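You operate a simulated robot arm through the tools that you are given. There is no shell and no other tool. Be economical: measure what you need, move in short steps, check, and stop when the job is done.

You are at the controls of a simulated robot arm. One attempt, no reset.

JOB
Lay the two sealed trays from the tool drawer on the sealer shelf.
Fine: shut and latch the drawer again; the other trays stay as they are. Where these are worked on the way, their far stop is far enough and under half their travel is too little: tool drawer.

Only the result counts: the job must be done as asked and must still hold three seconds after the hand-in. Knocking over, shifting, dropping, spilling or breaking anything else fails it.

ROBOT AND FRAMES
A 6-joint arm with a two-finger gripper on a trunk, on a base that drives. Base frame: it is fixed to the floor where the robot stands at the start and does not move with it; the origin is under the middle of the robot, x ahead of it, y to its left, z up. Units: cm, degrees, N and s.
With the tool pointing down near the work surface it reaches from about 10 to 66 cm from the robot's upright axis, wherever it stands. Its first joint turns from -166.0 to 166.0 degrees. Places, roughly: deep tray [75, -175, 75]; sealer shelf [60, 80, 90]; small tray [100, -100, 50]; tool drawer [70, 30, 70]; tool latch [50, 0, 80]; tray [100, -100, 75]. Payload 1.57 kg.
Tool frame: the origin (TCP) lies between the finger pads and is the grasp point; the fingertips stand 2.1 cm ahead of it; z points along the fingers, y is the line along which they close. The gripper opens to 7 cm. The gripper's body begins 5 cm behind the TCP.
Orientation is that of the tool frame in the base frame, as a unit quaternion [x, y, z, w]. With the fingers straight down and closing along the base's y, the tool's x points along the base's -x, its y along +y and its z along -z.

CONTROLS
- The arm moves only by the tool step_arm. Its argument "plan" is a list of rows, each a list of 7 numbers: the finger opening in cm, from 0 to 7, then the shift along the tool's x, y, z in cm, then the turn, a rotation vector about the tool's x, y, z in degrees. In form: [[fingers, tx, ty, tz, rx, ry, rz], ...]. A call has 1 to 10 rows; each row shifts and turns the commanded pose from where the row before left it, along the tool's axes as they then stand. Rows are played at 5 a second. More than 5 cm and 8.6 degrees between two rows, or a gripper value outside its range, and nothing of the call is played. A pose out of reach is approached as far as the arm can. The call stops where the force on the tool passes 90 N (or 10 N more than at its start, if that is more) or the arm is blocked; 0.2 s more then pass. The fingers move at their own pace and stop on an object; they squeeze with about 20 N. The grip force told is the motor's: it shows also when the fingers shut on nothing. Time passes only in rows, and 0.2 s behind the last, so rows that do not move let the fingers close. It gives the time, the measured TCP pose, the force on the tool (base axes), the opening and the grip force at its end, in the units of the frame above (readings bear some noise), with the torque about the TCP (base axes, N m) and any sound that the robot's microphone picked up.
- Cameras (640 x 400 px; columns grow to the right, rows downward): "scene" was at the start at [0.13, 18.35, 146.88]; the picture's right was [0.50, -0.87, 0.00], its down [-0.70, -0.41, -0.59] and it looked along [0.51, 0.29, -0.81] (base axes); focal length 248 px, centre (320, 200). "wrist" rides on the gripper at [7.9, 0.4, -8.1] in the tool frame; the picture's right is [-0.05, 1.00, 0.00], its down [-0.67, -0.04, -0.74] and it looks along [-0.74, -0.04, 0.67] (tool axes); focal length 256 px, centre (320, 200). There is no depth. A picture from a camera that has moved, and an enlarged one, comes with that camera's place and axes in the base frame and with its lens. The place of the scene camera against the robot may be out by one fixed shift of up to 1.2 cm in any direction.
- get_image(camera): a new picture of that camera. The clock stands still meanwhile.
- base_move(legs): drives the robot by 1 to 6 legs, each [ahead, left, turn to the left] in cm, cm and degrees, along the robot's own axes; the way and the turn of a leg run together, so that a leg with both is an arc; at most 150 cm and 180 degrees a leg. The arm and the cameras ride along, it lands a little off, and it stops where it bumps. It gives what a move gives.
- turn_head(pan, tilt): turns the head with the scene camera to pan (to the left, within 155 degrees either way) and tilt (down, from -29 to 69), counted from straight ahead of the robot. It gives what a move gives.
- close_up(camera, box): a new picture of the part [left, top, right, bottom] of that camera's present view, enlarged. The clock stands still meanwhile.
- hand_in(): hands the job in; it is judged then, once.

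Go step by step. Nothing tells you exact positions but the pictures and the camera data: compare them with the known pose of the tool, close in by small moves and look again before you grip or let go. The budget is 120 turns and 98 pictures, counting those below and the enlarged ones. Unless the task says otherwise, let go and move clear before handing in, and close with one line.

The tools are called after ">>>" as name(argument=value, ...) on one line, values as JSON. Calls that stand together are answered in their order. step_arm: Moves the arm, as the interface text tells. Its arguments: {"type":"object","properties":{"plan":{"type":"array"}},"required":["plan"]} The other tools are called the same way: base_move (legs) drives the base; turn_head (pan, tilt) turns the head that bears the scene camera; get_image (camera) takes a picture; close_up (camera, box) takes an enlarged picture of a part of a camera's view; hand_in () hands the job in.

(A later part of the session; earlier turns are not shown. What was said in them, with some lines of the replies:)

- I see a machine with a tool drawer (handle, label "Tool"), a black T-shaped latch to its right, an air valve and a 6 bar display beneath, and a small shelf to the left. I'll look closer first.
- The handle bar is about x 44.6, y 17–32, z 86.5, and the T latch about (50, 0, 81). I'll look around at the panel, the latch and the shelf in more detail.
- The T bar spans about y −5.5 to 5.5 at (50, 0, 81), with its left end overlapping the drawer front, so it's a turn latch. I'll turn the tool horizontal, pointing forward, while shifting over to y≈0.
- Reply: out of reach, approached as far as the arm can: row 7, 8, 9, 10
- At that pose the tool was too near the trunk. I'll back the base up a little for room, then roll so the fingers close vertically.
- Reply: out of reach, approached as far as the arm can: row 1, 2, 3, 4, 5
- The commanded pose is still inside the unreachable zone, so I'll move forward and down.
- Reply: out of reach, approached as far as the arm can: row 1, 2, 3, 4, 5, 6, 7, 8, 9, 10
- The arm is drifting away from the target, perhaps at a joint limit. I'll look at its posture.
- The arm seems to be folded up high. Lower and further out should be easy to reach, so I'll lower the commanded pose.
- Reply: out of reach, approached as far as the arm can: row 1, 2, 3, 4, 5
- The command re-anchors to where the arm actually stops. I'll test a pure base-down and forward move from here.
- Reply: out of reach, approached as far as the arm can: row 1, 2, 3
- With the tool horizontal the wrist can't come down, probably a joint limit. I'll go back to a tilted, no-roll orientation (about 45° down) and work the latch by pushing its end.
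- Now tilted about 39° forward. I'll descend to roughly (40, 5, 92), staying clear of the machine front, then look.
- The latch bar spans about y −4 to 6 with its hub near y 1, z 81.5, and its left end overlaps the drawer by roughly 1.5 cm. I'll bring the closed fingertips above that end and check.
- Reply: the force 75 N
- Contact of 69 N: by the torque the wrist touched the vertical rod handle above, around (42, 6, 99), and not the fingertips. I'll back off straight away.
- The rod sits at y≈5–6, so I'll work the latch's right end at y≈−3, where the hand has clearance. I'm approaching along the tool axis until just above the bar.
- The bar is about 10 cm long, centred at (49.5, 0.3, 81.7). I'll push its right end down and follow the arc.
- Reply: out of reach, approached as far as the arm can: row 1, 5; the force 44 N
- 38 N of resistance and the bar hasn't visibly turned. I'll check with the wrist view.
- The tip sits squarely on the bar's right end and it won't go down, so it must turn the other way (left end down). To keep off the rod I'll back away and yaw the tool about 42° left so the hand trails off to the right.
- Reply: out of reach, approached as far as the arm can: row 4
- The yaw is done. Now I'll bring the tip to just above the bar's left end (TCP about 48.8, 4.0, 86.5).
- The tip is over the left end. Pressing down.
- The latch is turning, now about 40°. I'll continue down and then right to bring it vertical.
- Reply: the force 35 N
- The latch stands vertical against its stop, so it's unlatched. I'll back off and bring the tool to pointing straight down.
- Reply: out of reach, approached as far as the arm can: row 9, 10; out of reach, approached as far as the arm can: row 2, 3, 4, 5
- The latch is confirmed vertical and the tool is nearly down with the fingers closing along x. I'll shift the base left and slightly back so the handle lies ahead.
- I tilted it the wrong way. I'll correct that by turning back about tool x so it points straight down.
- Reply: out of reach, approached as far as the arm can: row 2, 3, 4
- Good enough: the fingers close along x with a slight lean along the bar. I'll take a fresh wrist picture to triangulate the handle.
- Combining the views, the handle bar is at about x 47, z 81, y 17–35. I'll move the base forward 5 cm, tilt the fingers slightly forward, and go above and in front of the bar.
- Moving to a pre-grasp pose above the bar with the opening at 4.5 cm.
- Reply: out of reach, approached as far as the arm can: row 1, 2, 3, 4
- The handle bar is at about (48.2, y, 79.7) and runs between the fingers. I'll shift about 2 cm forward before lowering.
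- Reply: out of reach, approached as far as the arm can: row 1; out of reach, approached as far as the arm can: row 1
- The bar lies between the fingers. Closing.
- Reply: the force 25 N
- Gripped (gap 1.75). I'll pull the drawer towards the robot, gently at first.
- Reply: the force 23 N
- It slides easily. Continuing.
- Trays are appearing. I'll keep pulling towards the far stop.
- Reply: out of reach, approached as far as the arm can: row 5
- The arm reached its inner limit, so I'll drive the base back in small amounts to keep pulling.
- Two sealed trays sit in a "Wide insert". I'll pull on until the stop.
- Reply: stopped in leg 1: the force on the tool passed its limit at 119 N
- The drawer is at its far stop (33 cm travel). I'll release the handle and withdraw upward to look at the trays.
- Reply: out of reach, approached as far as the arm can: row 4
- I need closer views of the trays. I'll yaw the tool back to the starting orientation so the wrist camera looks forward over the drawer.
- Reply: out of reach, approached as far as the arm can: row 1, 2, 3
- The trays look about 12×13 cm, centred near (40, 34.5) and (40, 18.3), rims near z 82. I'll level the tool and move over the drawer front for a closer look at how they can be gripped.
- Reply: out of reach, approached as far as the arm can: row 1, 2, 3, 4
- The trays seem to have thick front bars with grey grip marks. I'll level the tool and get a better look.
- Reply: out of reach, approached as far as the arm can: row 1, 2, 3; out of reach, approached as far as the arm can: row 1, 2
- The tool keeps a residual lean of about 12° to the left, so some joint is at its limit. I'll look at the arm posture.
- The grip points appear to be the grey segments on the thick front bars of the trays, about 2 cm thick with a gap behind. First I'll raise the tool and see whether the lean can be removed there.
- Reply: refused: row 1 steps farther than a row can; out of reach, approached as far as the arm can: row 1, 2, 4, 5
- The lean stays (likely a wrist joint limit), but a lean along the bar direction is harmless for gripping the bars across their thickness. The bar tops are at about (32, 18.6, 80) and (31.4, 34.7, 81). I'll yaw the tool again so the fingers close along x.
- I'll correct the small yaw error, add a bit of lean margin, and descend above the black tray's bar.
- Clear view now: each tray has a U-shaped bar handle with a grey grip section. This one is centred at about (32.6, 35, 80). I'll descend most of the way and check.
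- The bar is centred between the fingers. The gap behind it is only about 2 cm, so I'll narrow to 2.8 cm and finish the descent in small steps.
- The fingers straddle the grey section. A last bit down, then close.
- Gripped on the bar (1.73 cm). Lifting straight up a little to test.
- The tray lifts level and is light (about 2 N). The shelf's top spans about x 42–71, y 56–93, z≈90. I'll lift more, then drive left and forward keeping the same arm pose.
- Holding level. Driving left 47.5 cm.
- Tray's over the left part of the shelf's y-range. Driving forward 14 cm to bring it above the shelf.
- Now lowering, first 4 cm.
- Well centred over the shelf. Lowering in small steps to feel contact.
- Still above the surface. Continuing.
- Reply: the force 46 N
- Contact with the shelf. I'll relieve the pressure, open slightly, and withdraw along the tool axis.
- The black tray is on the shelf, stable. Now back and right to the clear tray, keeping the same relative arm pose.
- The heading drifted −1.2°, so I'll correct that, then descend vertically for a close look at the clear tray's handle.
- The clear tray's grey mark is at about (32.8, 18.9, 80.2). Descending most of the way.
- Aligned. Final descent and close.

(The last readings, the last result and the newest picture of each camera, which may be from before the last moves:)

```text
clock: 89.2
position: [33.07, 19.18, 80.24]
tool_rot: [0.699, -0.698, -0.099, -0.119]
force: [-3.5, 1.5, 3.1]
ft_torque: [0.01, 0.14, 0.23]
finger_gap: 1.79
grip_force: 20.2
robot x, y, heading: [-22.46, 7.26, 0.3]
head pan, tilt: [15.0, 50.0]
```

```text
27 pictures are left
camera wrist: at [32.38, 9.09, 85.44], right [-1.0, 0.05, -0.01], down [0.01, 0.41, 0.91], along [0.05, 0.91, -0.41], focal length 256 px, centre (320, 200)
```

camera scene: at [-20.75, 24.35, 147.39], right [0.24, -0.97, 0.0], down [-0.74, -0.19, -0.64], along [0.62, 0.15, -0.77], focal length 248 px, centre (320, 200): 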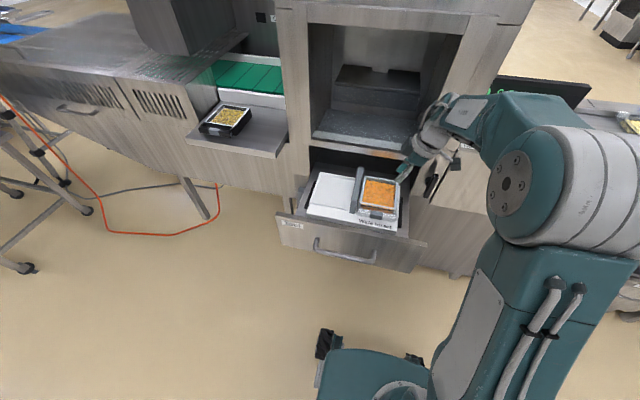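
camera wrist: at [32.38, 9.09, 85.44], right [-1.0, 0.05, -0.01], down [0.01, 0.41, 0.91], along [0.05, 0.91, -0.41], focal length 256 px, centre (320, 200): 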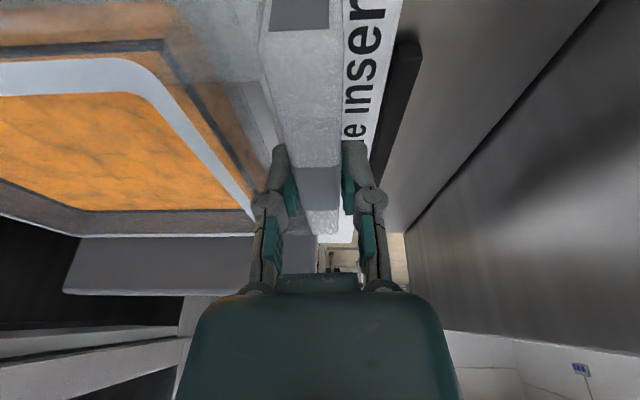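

Gripped the clear tray's bar. Lifting vertically.

>>> step_arm(plan=[[0, -0.3, -0.02, -0.95, 0, 0, 0], [0, -0.6, -0.05, -1.9, 0, 0, 0], [0, -0.91, -0.07, -2.86, 0, 0, 0], [0, -0.91, -0.07, -2.86, 0, 0, 0], [0, -0.91, -0.07, -2.86, 0, 0, 0], [0, -0.91, -0.07, -2.86, 0, 0, 0], [0, -0.91, -0.07, -2.86, 0, 0, 0], [0, -0.6, -0.05, -1.9, 0, 0, 0], [0, 0, 0, 0, 0, 0, 0]])

>>> get_image(camera="scene")

```text
clock: 91.2
position: [33.08, 19.01, 100.33]
tool_rot: [-0.699, 0.699, 0.099, 0.118]
force: [-0.2, -0.1, -2.4]
ft_torque: [0.01, 0.25, 0.0]
finger_gap: 1.76
grip_force: 19.9
robot x, y, heading: [-22.37, 7.82, 0.1]
head pan, tilt: [15.0, 50.0]
```

```text
26 pictures are left
camera scene: at [-21.1, 24.15, 147.42], right [0.26, -0.96, 0.0], down [-0.74, -0.2, -0.64], along [0.62, 0.17, -0.77], focal length 248 px, centre (320, 200)
```

scene: 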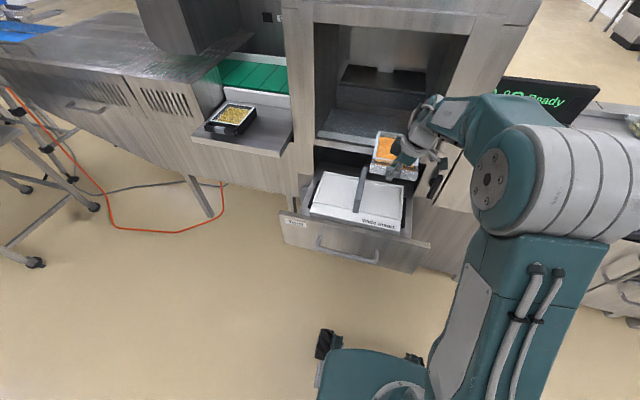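

Now driving left 47.5 cm with the second tray, then checking.

>>> base_move(legs=[[0, 47.5, 0]])

>>> get_image(camera="scene")

```text
clock: 94.0
position: [32.59, 66.29, 100.33]
tool_rot: [0.699, -0.698, -0.101, -0.119]
force: [-0.5, -0.4, -3.0]
ft_torque: [0.0, 0.25, 0.03]
finger_gap: 1.79
grip_force: 19.9
robot x, y, heading: [-22.7, 54.58, 0.5]
head pan, tilt: [15.0, 50.0]
```

```text
25 pictures are left
camera scene: at [-21.51, 71.18, 147.46], right [0.27, -0.96, 0.0], down [-0.74, -0.2, -0.64], along [0.62, 0.17, -0.77], focal length 248 px, centre (320, 200)
```

scene: 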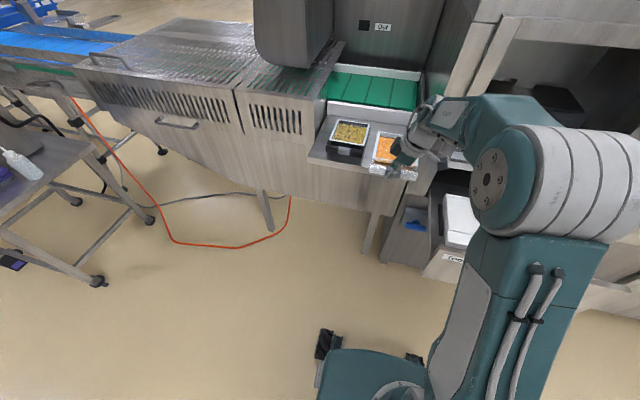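

>>> base_move(legs=[[14, 0, -0.4]])

>>> close_up(camera="scene", box=[290, 80, 490, 230])

>>> get_image(camera="wrist")

```text
clock: 95.3
position: [46.43, 66.19, 100.2]
tool_rot: [-0.698, 0.699, 0.099, 0.119]
force: [0.0, -0.5, -2.5]
ft_torque: [0.02, 0.21, 0.01]
finger_gap: 1.79
grip_force: 20.3
robot x, y, heading: [-8.7, 54.92, -0.2]
head pan, tilt: [15.0, 50.0]
```

```text
2.67 times, centred on (390, 155) of scene
camera zoom: at [-7.56, 71.42, 147.44], right [0.26, -0.97, 0.0], down [-0.74, -0.2, -0.64], along [0.62, 0.17, -0.77], focal length 662 px, centre (133, 320)
```

zoom: 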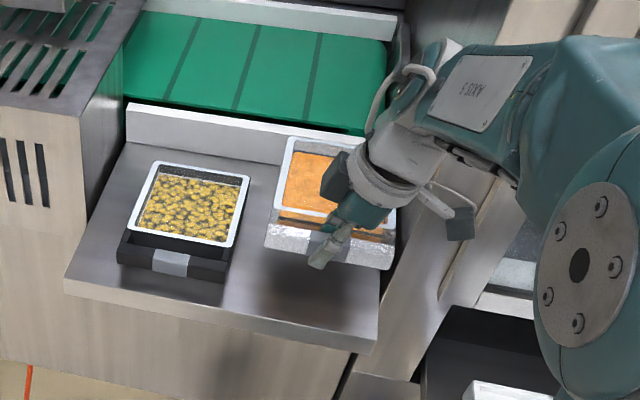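

```text
23 pictures are left
camera wrist: at [45.74, 56.13, 105.54], right [-1.0, 0.06, -0.01], down [0.01, 0.41, 0.91], along [0.06, 0.91, -0.41], focal length 256 px, centre (320, 200)
```

wrist: 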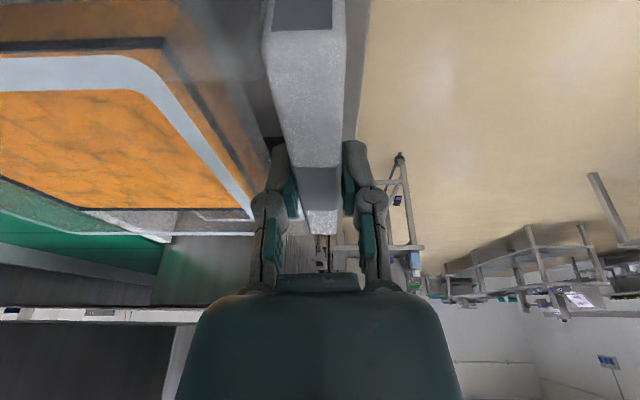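

Good placement: about 2.5–3 cm from the right edge and over 3 cm from the black tray. I'll shift slightly left and lower.

>>> step_arm(plan=[[0, -0.3, 0.03, 1.1, 0, 0, 0], [0, 0.3, 0.02, 0.95, 0, 0, 0], [0, 0.3, 0.02, 0.95, 0, 0, 0], [0, 0.3, 0.02, 0.95, 0, 0, 0], [0, 0.3, 0.02, 0.95, 0, 0, 0], [0, 0.3, 0.02, 0.95, 0, 0, 0], [0, 0.12, 0.01, 0.38, 0, 0, 0], [0, 0, 0, 0, 0, 0, 0]])

```text
clock: 97.1
position: [46.44, 66.86, 93.96]
tool_rot: [-0.698, 0.7, 0.099, 0.119]
force: [-0.4, 1.2, -2.4]
ft_torque: [0.03, 0.26, -0.01]
finger_gap: 1.77
grip_force: 20.2
robot x, y, heading: [-8.71, 55.0, 0.3]
head pan, tilt: [15.0, 50.0]
```

>>> step_arm(plan=[[0, 0.12, 0.01, 0.38, 0, 0, 0], [0, 0.12, 0.01, 0.38, 0, 0, 0], [0, 0.09, 0.01, 0.28, 0, 0, 0], [0, 0, 0, 0, 0, 0, 0]])

```text
clock: 98.1
position: [46.48, 66.84, 92.99]
tool_rot: [-0.698, 0.699, 0.098, 0.121]
force: [-4.0, 1.6, 15.8]
ft_torque: [0.1, -0.25, -0.08]
finger_gap: 1.76
grip_force: 19.9
robot x, y, heading: [-8.53, 55.01, -0.0]
head pan, tilt: [15.0, 50.0]
```

Contact at 16 N. Releasing and withdrawing.

>>> step_arm(plan=[[0, 0.03, 0, 0.1, 0, 0, 0], [2.8, 0, 0, 0, 0, 0, 0], [2.8, 0, 0, 0, 0, 0, 0], [2.8, 0, 0, -1, 0, 0, 0], [2.8, 0, 0, -2, 0, 0, 0], [2.8, 0, 0, -3, 0, 0, 0], [2.8, 0, 0, -4, 0, 0, 0], [2.8, 0, 0, 0, 0, 0, 0]])

>>> close_up(camera="scene", box=[290, 80, 490, 230])

```text
clock: 99.9
position: [46.21, 63.81, 102.34]
tool_rot: [-0.698, 0.7, 0.098, 0.119]
force: [0.2, 0.1, -0.3]
ft_torque: [-0.01, 0.03, 0.02]
finger_gap: 2.81
grip_force: 0.0
robot x, y, heading: [-8.85, 55.02, 0.2]
head pan, tilt: [15.0, 50.0]
```

```text
2.67 times, centred on (390, 155) of scene
camera zoom: at [-7.59, 71.51, 147.43], right [0.26, -0.97, 0.0], down [-0.74, -0.2, -0.64], along [0.62, 0.17, -0.77], focal length 662 px, centre (133, 320)
```

zoom: 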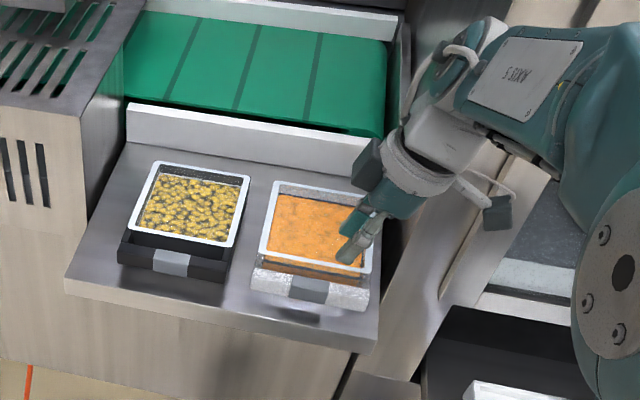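

Both trays are on the shelf. Now to shut the drawer: back off, move in front of the drawer, and push on the handle bar with closed fingers.

>>> base_move(legs=[[-36, 0, 0], [0, -39, 0]])

>>> step_arm(plan=[[0, 0, 0, 0, 7, 0, 0], [0, 0, 0, 0, 7, 0, 0], [0, 0, 0, 0, 0, 0, 0]])

>>> get_image(camera="scene")

```text
clock: 104.3
position: [10.06, 25.06, 102.35]
tool_rot: [0.7, -0.697, -0.098, -0.117]
force: [-0.1, 0.2, -0.8]
ft_torque: [-0.05, -0.02, 0.01]
finger_gap: 2.8
grip_force: 0.1
robot x, y, heading: [-44.88, 15.19, 0.3]
head pan, tilt: [15.0, 50.0]
```

```text
clock: 105.1
position: [9.97, 24.82, 102.43]
tool_rot: [-0.68, 0.704, 0.013, 0.203]
force: [-0.4, 0.6, 0.0]
ft_torque: [-0.04, -0.02, 0.03]
finger_gap: 0.0
grip_force: 19.8
robot x, y, heading: [-44.92, 15.56, 0.2]
head pan, tilt: [15.0, 50.0]
```

```text
21 pictures are left
camera scene: at [-43.8, 32.29, 147.41], right [0.27, -0.96, 0.0], down [-0.74, -0.21, -0.64], along [0.62, 0.17, -0.77], focal length 248 px, centre (320, 200)
```

scene: 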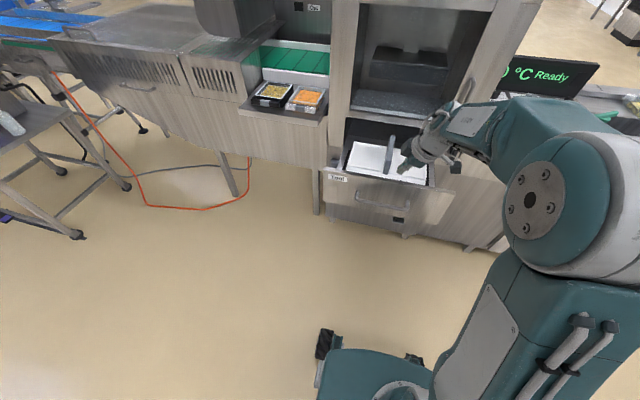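

Lowering in front of the handle bar to z≈80.

>>> step_arm(plan=[[0, 1.36, 1.16, 4.1, 0, 0, 0], [0, 1.36, 1.16, 4.1, 0, 0, 0], [0, 1.36, 1.16, 4.1, 0, 0, 0], [0, 1.36, 1.16, 4.1, 0, 0, 0], [0, 1.36, 1.16, 4.1, 0, 0, 0], [0, 0, 0, 0, 0, 0, 0]])

>>> get_image(camera="wrist")

>>> close_up(camera="scene", box=[310, 110, 490, 250])

```text
clock: 106.5
position: [9.6, 24.78, 79.85]
tool_rot: [-0.68, 0.704, 0.013, 0.203]
force: [-0.3, 0.0, 0.9]
ft_torque: [-0.01, -0.03, 0.03]
finger_gap: 0.0
grip_force: 19.7
robot x, y, heading: [-45.03, 15.41, 0.7]
head pan, tilt: [15.0, 50.0]
```

```text
20 pictures are left
camera wrist: at [7.07, 14.99, 84.82], right [-0.96, 0.13, -0.24], down [-0.17, 0.41, 0.89], along [0.21, 0.9, -0.38], focal length 256 px, centre (320, 200)
```

wrist: 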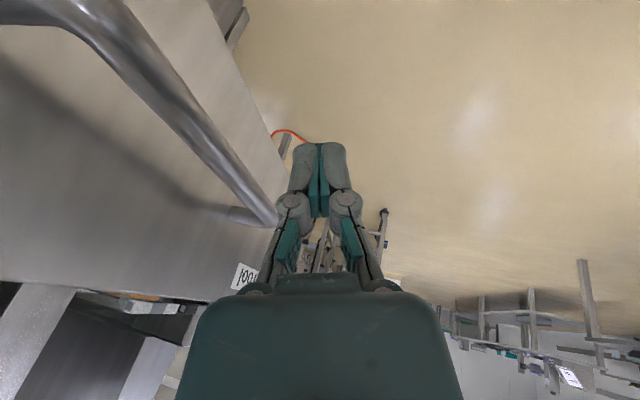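

```text
2.86 times, centred on (400, 180) of scene
camera zoom: at [-43.75, 32.13, 147.42], right [0.27, -0.96, 0.0], down [-0.74, -0.21, -0.64], along [0.62, 0.17, -0.77], focal length 709 px, centre (91, 257)
```

zoom: 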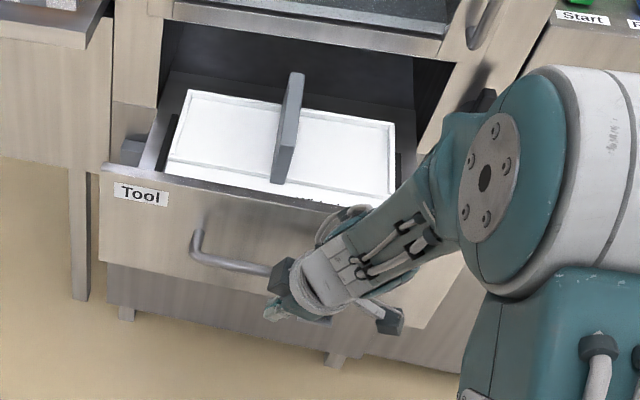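

The fingers stand just in front of the bar. Pushing the drawer in by driving forward.

>>> base_move(legs=[[28, 0, 0]])

>>> get_image(camera="scene")

>>> get_image(camera="wrist")

```text
clock: 108.4
position: [37.41, 25.04, 79.9]
tool_rot: [-0.68, 0.705, 0.013, 0.203]
force: [0.4, 0.2, 0.2]
ft_torque: [-0.02, 0.01, 0.0]
finger_gap: 0.02
grip_force: 19.9
robot x, y, heading: [-17.27, 15.77, 0.6]
head pan, tilt: [15.0, 50.0]
```

```text
18 pictures are left
camera scene: at [-16.06, 32.38, 147.42], right [0.27, -0.96, 0.0], down [-0.74, -0.2, -0.64], along [0.62, 0.17, -0.77], focal length 248 px, centre (320, 200)
```

scene: 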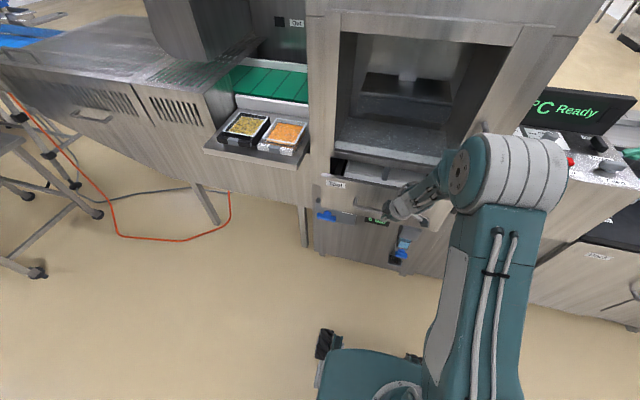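

```text
17 pictures are left
camera wrist: at [34.75, 15.14, 84.87], right [-0.96, 0.13, -0.24], down [-0.17, 0.41, 0.89], along [0.21, 0.9, -0.38], focal length 256 px, centre (320, 200)
```

wrist: 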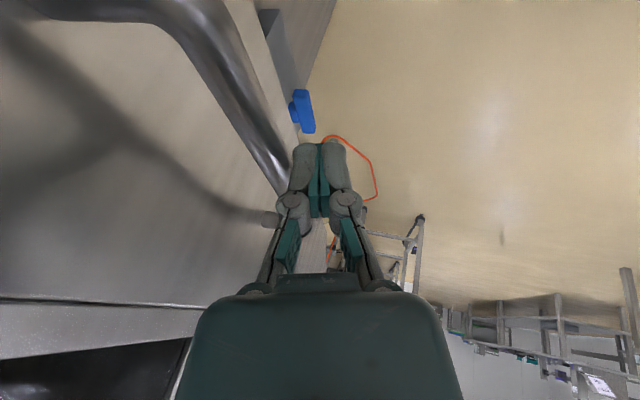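

Pushing works, about 9 cm left. Another 6 by base, then finish with the arm.

>>> base_move(legs=[[6, 0, 0]])

>>> step_arm(plan=[[0, 0, -0.48, 0.13, 0, 0, 0], [0, 0, -0.48, 0.13, 0, 0, 0], [0, 0, -0.48, 0.13, 0, 0, 0], [0, 0, -0.48, 0.13, 0, 0, 0], [0, 0, -0.48, 0.13, 0, 0, 0], [0, 0, 0, 0, 0, 0, 0]])

>>> close_up(camera="scene", box=[310, 120, 470, 250])

```text
clock: 109.4
position: [43.38, 25.03, 79.97]
tool_rot: [-0.679, 0.705, 0.013, 0.204]
force: [-0.5, -0.3, -0.1]
ft_torque: [-0.01, 0.02, 0.01]
finger_gap: 0.02
grip_force: 19.8
robot x, y, heading: [-11.15, 15.87, 0.3]
head pan, tilt: [15.0, 50.0]
```

```text
clock: 110.8
position: [45.74, 25.0, 80.05]
tool_rot: [-0.679, 0.705, 0.012, 0.204]
force: [0.1, 0.7, 0.4]
ft_torque: [0.03, 0.03, 0.01]
finger_gap: 0.0
grip_force: 19.8
robot x, y, heading: [-11.27, 15.5, 0.2]
head pan, tilt: [15.0, 50.0]
```

```text
3.08 times, centred on (390, 185) of scene
camera zoom: at [-10.13, 32.39, 147.42], right [0.26, -0.96, 0.0], down [-0.74, -0.2, -0.64], along [0.62, 0.17, -0.77], focal length 764 px, centre (105, 246)
```

zoom: 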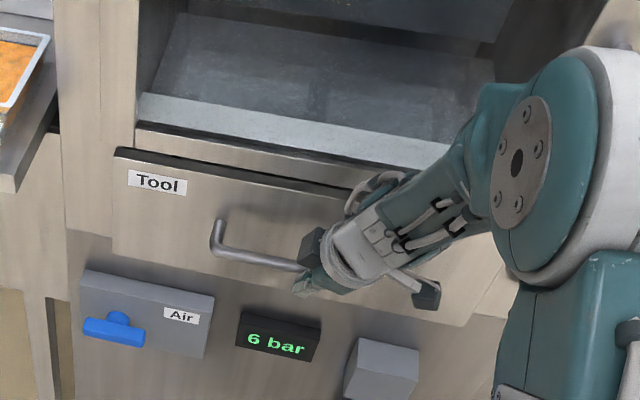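

>>> step_arm(plan=[[0, 0, -0.38, 0.1, 0, 0, 0], [0, 0, -0.38, 0.1, 0, 0, 0], [0, 0, -0.3, 0.08, 0, 0, 0], [0, 0, 0, 0, 0, 0, 0]])

```text
clock: 111.8
position: [46.18, 25.0, 80.11]
tool_rot: [-0.68, 0.705, 0.016, 0.203]
force: [-51.8, -3.8, 19.3]
ft_torque: [0.06, 0.25, 0.32]
finger_gap: 0.01
grip_force: 19.9
robot x, y, heading: [-11.59, 15.74, 0.1]
head pan, tilt: [15.0, 50.0]
```

The drawer is shut (52 N at its stop, at the expected x). I'll retreat and reorient for relatching the way I unlatched it.

>>> step_arm(plan=[[0, 0, 1.4, -0.4, 0, 0, 0], [0, -0.9, 1.45, -4.1, 0, 0, 0], [0, -1.13, 1.45, -4.1, 0, 0, 0], [0, -1.13, 1.45, -4.1, 0, 0, 0], [0, -1.13, 1.45, -4.1, 0, 0, 0], [0, 0, 0, 0, 0, 0, 0]])

>>> step_arm(plan=[[0, 0, 0, 0, 2.27, 1.94, 6.87], [0, 0, 0, 0, 2.27, 1.94, 6.87], [0, 0, 0, 0, 2.27, 1.94, 6.87], [0, 0, 0, 0, 2.27, 1.94, 6.87], [0, 0, 0, 0, 2.27, 1.94, 6.87], [0, 0, 0, 0, 2.27, 1.94, 6.87], [0, 0, 0, 0, 0, -7.3, 0], [0, 0, 0, 0, 0, -7.3, 0], [0, 0, 0, 0, 0, -7.3, 0], [0, 0, 0, 0, 0, 0, 0]])

>>> get_image(camera="scene")

```text
clock: 113.2
position: [35.39, 24.89, 94.94]
tool_rot: [-0.679, 0.705, 0.013, 0.203]
force: [-0.1, -0.3, -0.4]
ft_torque: [0.02, 0.04, 0.01]
finger_gap: 0.01
grip_force: 20.0
robot x, y, heading: [-11.21, 15.39, 0.5]
head pan, tilt: [15.0, 50.0]
```

```text
clock: 115.4
position: [34.17, 19.15, 90.31]
tool_rot: [-0.368, 0.874, 0.016, 0.317]
force: [0.1, -0.4, -1.2]
ft_torque: [-0.02, 0.02, 0.03]
finger_gap: 0.03
grip_force: 19.8
out of reach, approached as far as the arm can: row 4, 5, 6, 7, 8
robot x, y, heading: [-11.62, 15.32, 0.6]
head pan, tilt: [15.0, 50.0]
```

```text
15 pictures are left
camera scene: at [-10.22, 32.35, 147.43], right [0.26, -0.96, 0.0], down [-0.74, -0.2, -0.64], along [0.62, 0.17, -0.77], focal length 248 px, centre (320, 200)
```

scene: 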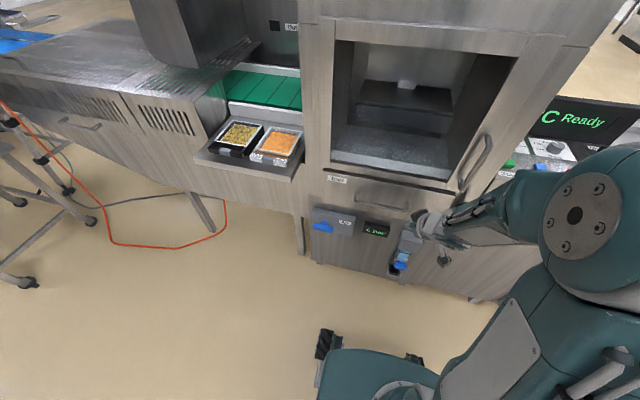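

Orientation is good for the latch. Driving right to stand as when I unlatched.

>>> base_move(legs=[[-2.5, -16, 0]])

>>> get_image(camera="wrist")

```text
clock: 116.8
position: [31.77, 3.13, 90.38]
tool_rot: [-0.368, 0.875, 0.016, 0.316]
force: [0.2, -0.4, -0.8]
ft_torque: [-0.04, 0.01, -0.02]
finger_gap: 0.02
grip_force: 20.5
robot x, y, heading: [-13.81, -0.29, 0.3]
head pan, tilt: [15.0, 50.0]
```

```text
14 pictures are left
camera wrist: at [22.83, -3.58, 92.3], right [-0.62, 0.76, -0.18], down [-0.03, 0.2, 0.98], along [0.78, 0.62, -0.1], focal length 256 px, centre (320, 200)
```

wrist: 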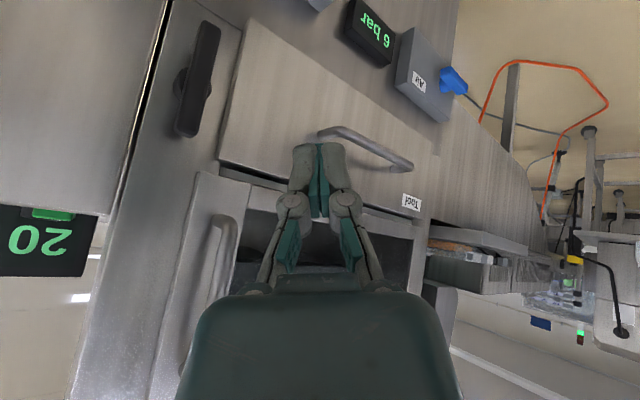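

The latch is vertical at y≈0.5. I'll bring the fingertips to the left side of its upper arm.

>>> step_arm(plan=[[0, -1.55, -2.55, 3.34, 0, 0, 0], [0, -1.55, -2.55, 3.34, 0, 0, 0], [0, -1.55, -2.55, 3.34, 0, 0, 0], [0, -1.35, -2.25, 2.94, 0, 0, 0], [0, 0, 0, 0, 0, 0, 0]])

>>> get_image(camera="wrist")

```text
clock: 118.0
position: [48.51, 3.06, 85.6]
tool_rot: [-0.368, 0.874, 0.018, 0.318]
force: [-0.8, -0.7, 0.0]
ft_torque: [0.03, 0.02, 0.02]
finger_gap: 0.0
grip_force: 19.8
robot x, y, heading: [-13.77, -0.42, 0.4]
head pan, tilt: [15.0, 50.0]
```

```text
13 pictures are left
camera wrist: at [39.62, -3.81, 87.44], right [-0.62, 0.76, -0.17], down [-0.03, 0.2, 0.98], along [0.78, 0.62, -0.1], focal length 256 px, centre (320, 200)
```

wrist: 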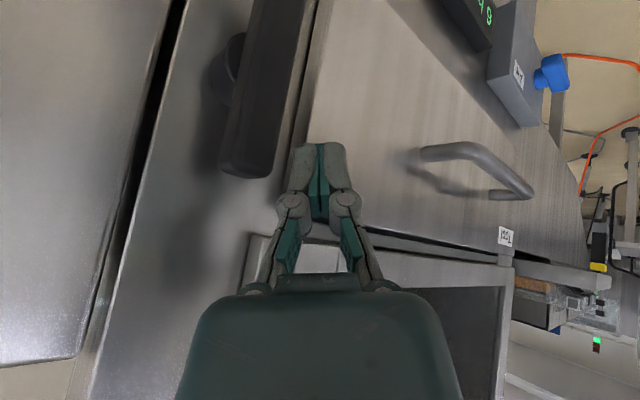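

The tip is beside the upper arm. Sweeping right and then down along the arc to bring the bar back to horizontal.

>>> step_arm(plan=[[0, 0.89, -1.11, -0.47, 0, 0, 0], [0, 0.89, -1.11, -0.47, 0, 0, 0], [0, 0.73, -0.5, 0.11, 0, 0, 0], [0, 0.73, -0.5, 0.11, 0, 0, 0], [0, 0, 0, 0, 0, 0, 0]])

>>> get_image(camera="wrist")

```text
clock: 119.2
position: [48.44, -1.82, 84.95]
tool_rot: [-0.366, 0.874, 0.018, 0.318]
force: [-1.2, 0.4, 1.3]
ft_torque: [0.0, -0.01, -0.04]
finger_gap: 0.0
grip_force: 20.4
robot x, y, heading: [-13.77, -0.42, 0.5]
head pan, tilt: [15.0, 50.0]
```

```text
12 pictures are left
camera wrist: at [39.47, -8.55, 86.84], right [-0.62, 0.76, -0.17], down [-0.03, 0.2, 0.98], along [0.78, 0.62, -0.1], focal length 256 px, centre (320, 200)
```

wrist: 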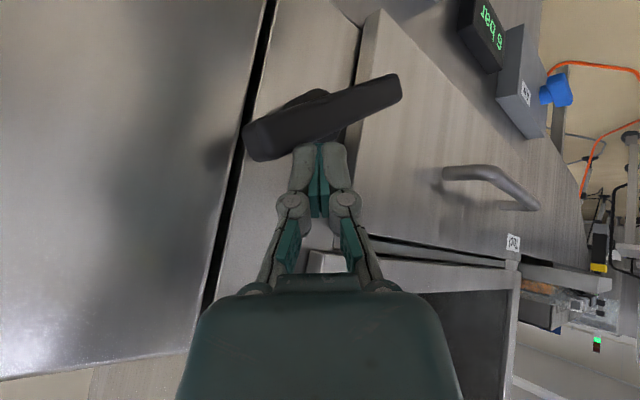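

Nearly there. Pressing the right arm down until the stop.

>>> step_arm(plan=[[0, 1.09, -0.57, 0.38, 0, 0, 0], [0, 0.7, -0.04, 0.64, 0, 0, 0], [0, 0.28, 0.1, 0.4, 0, 0, 0], [0, 0.28, 0.1, 0.4, 0, 0, 0], [0, 0, 0, 0, 0, 0, 0]])

>>> get_image(camera="wrist")

```text
clock: 120.4
position: [48.58, -3.24, 82.59]
tool_rot: [-0.367, 0.873, 0.016, 0.32]
force: [-8.9, 0.0, 30.3]
ft_torque: [-0.15, -0.28, 0.01]
finger_gap: 0.0
grip_force: 19.9
robot x, y, heading: [-13.39, -0.45, 0.2]
head pan, tilt: [15.0, 50.0]
```

```text
11 pictures are left
camera wrist: at [39.53, -9.91, 84.35], right [-0.62, 0.76, -0.18], down [-0.04, 0.2, 0.98], along [0.78, 0.62, -0.1], focal length 256 px, centre (320, 200)
```

wrist: 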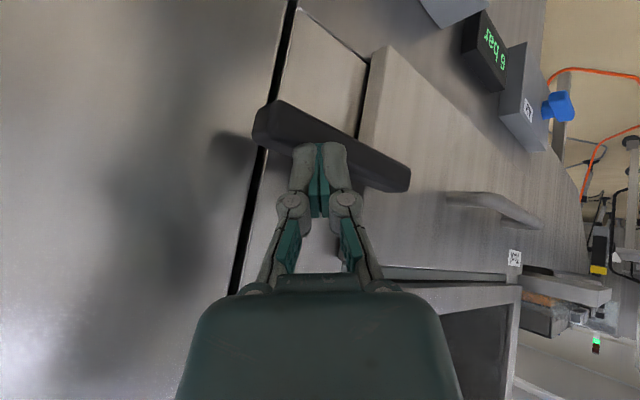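

The bar is horizontal and pressed against its stop (30 N). Withdrawing and checking everything.

>>> step_arm(plan=[[0, -0.3, -0.1, -1, 0, 0, 0], [0, 0, 0, -4, 0, 0, 0], [0, 0, 0, -4.5, 0, 0, 0], [0, 0, 0, -4.5, 0, 0, 0], [0, 0, 0, 0, 0, 0, 0]])

>>> base_move(legs=[[-15, 0, 0]])

>>> get_image(camera="scene")

>>> get_image(camera="wrist")

```text
clock: 121.6
position: [41.03, -6.23, 93.6]
tool_rot: [-0.366, 0.874, 0.017, 0.317]
force: [0.2, -0.4, -0.4]
ft_torque: [-0.01, 0.01, -0.01]
finger_gap: 0.01
grip_force: 19.9
robot x, y, heading: [-14.03, -0.4, 0.4]
head pan, tilt: [15.0, 50.0]
```

```text
clock: 123.0
position: [26.02, -6.38, 93.53]
tool_rot: [-0.367, 0.874, 0.017, 0.318]
force: [-0.2, -0.9, -0.4]
ft_torque: [0.01, 0.01, -0.01]
finger_gap: 0.02
grip_force: 20.3
robot x, y, heading: [-29.02, -0.09, 0.3]
head pan, tilt: [15.0, 50.0]
```

```text
10 pictures are left
camera scene: at [-27.81, 16.16, 147.43], right [0.27, -0.96, 0.0], down [-0.74, -0.2, -0.64], along [0.62, 0.17, -0.77], focal length 248 px, centre (320, 200)
```

scene: 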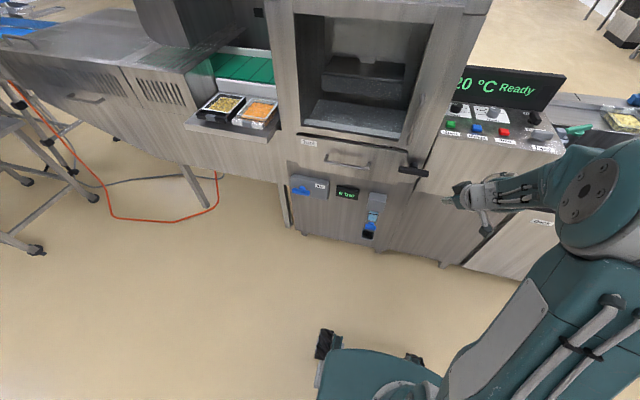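

```text
9 pictures are left
camera wrist: at [17.03, -13.16, 95.41], right [-0.63, 0.76, -0.17], down [-0.03, 0.2, 0.98], along [0.78, 0.62, -0.1], focal length 256 px, centre (320, 200)
```

wrist: 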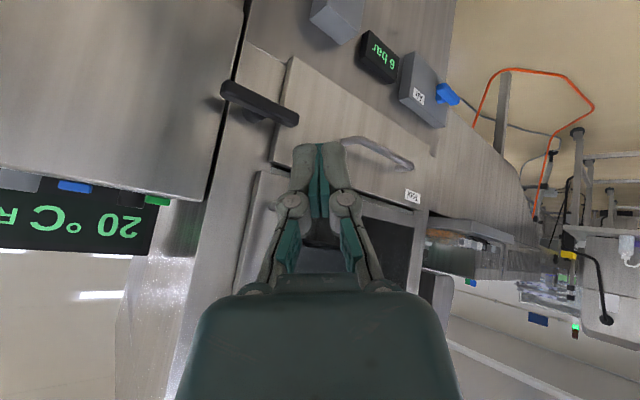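

>>> close_up(camera="scene", box=[180, 80, 440, 250])

>>> close_up(camera="scene", box=[360, 130, 450, 200])

```text
2.35 times, centred on (310, 165) of scene
camera zoom: at [-27.81, 16.16, 147.43], right [0.27, -0.96, 0.0], down [-0.74, -0.2, -0.64], along [0.62, 0.17, -0.77], focal length 584 px, centre (344, 282)
```

zoom: 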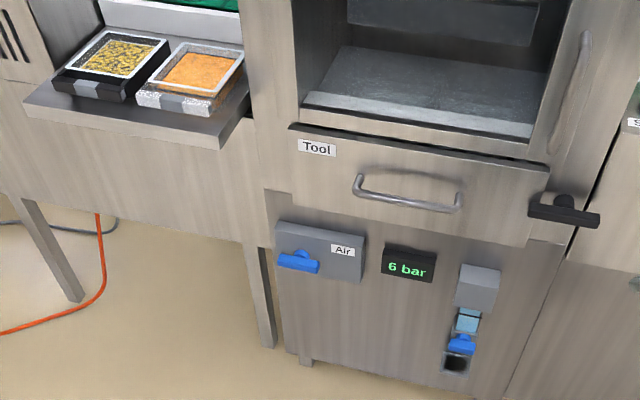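

```text
5.71 times, centred on (405, 165) of scene
camera zoom: at [-27.81, 16.16, 147.43], right [0.27, -0.96, 0.0], down [-0.74, -0.2, -0.64], along [0.62, 0.17, -0.77], focal length 1418 px, centre (-166, 400)
```

zoom: 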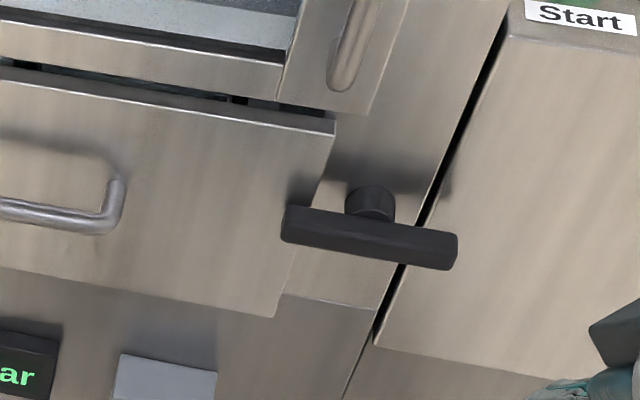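

Both sealed trays rest on the sealer shelf. The drawer is shut with its latch bar across the edge as at the start, and the arm is clear. Handing in.

>>> hand_in()

```text
The job is handed in.
```

Both sealed trays are on the sealer shelf, the tool drawer is shut and latched again, and I didn't touch the other trays; the wrist did bump the vertical rod handle above the latch once (69 N), with no change to it visible in the pictures.
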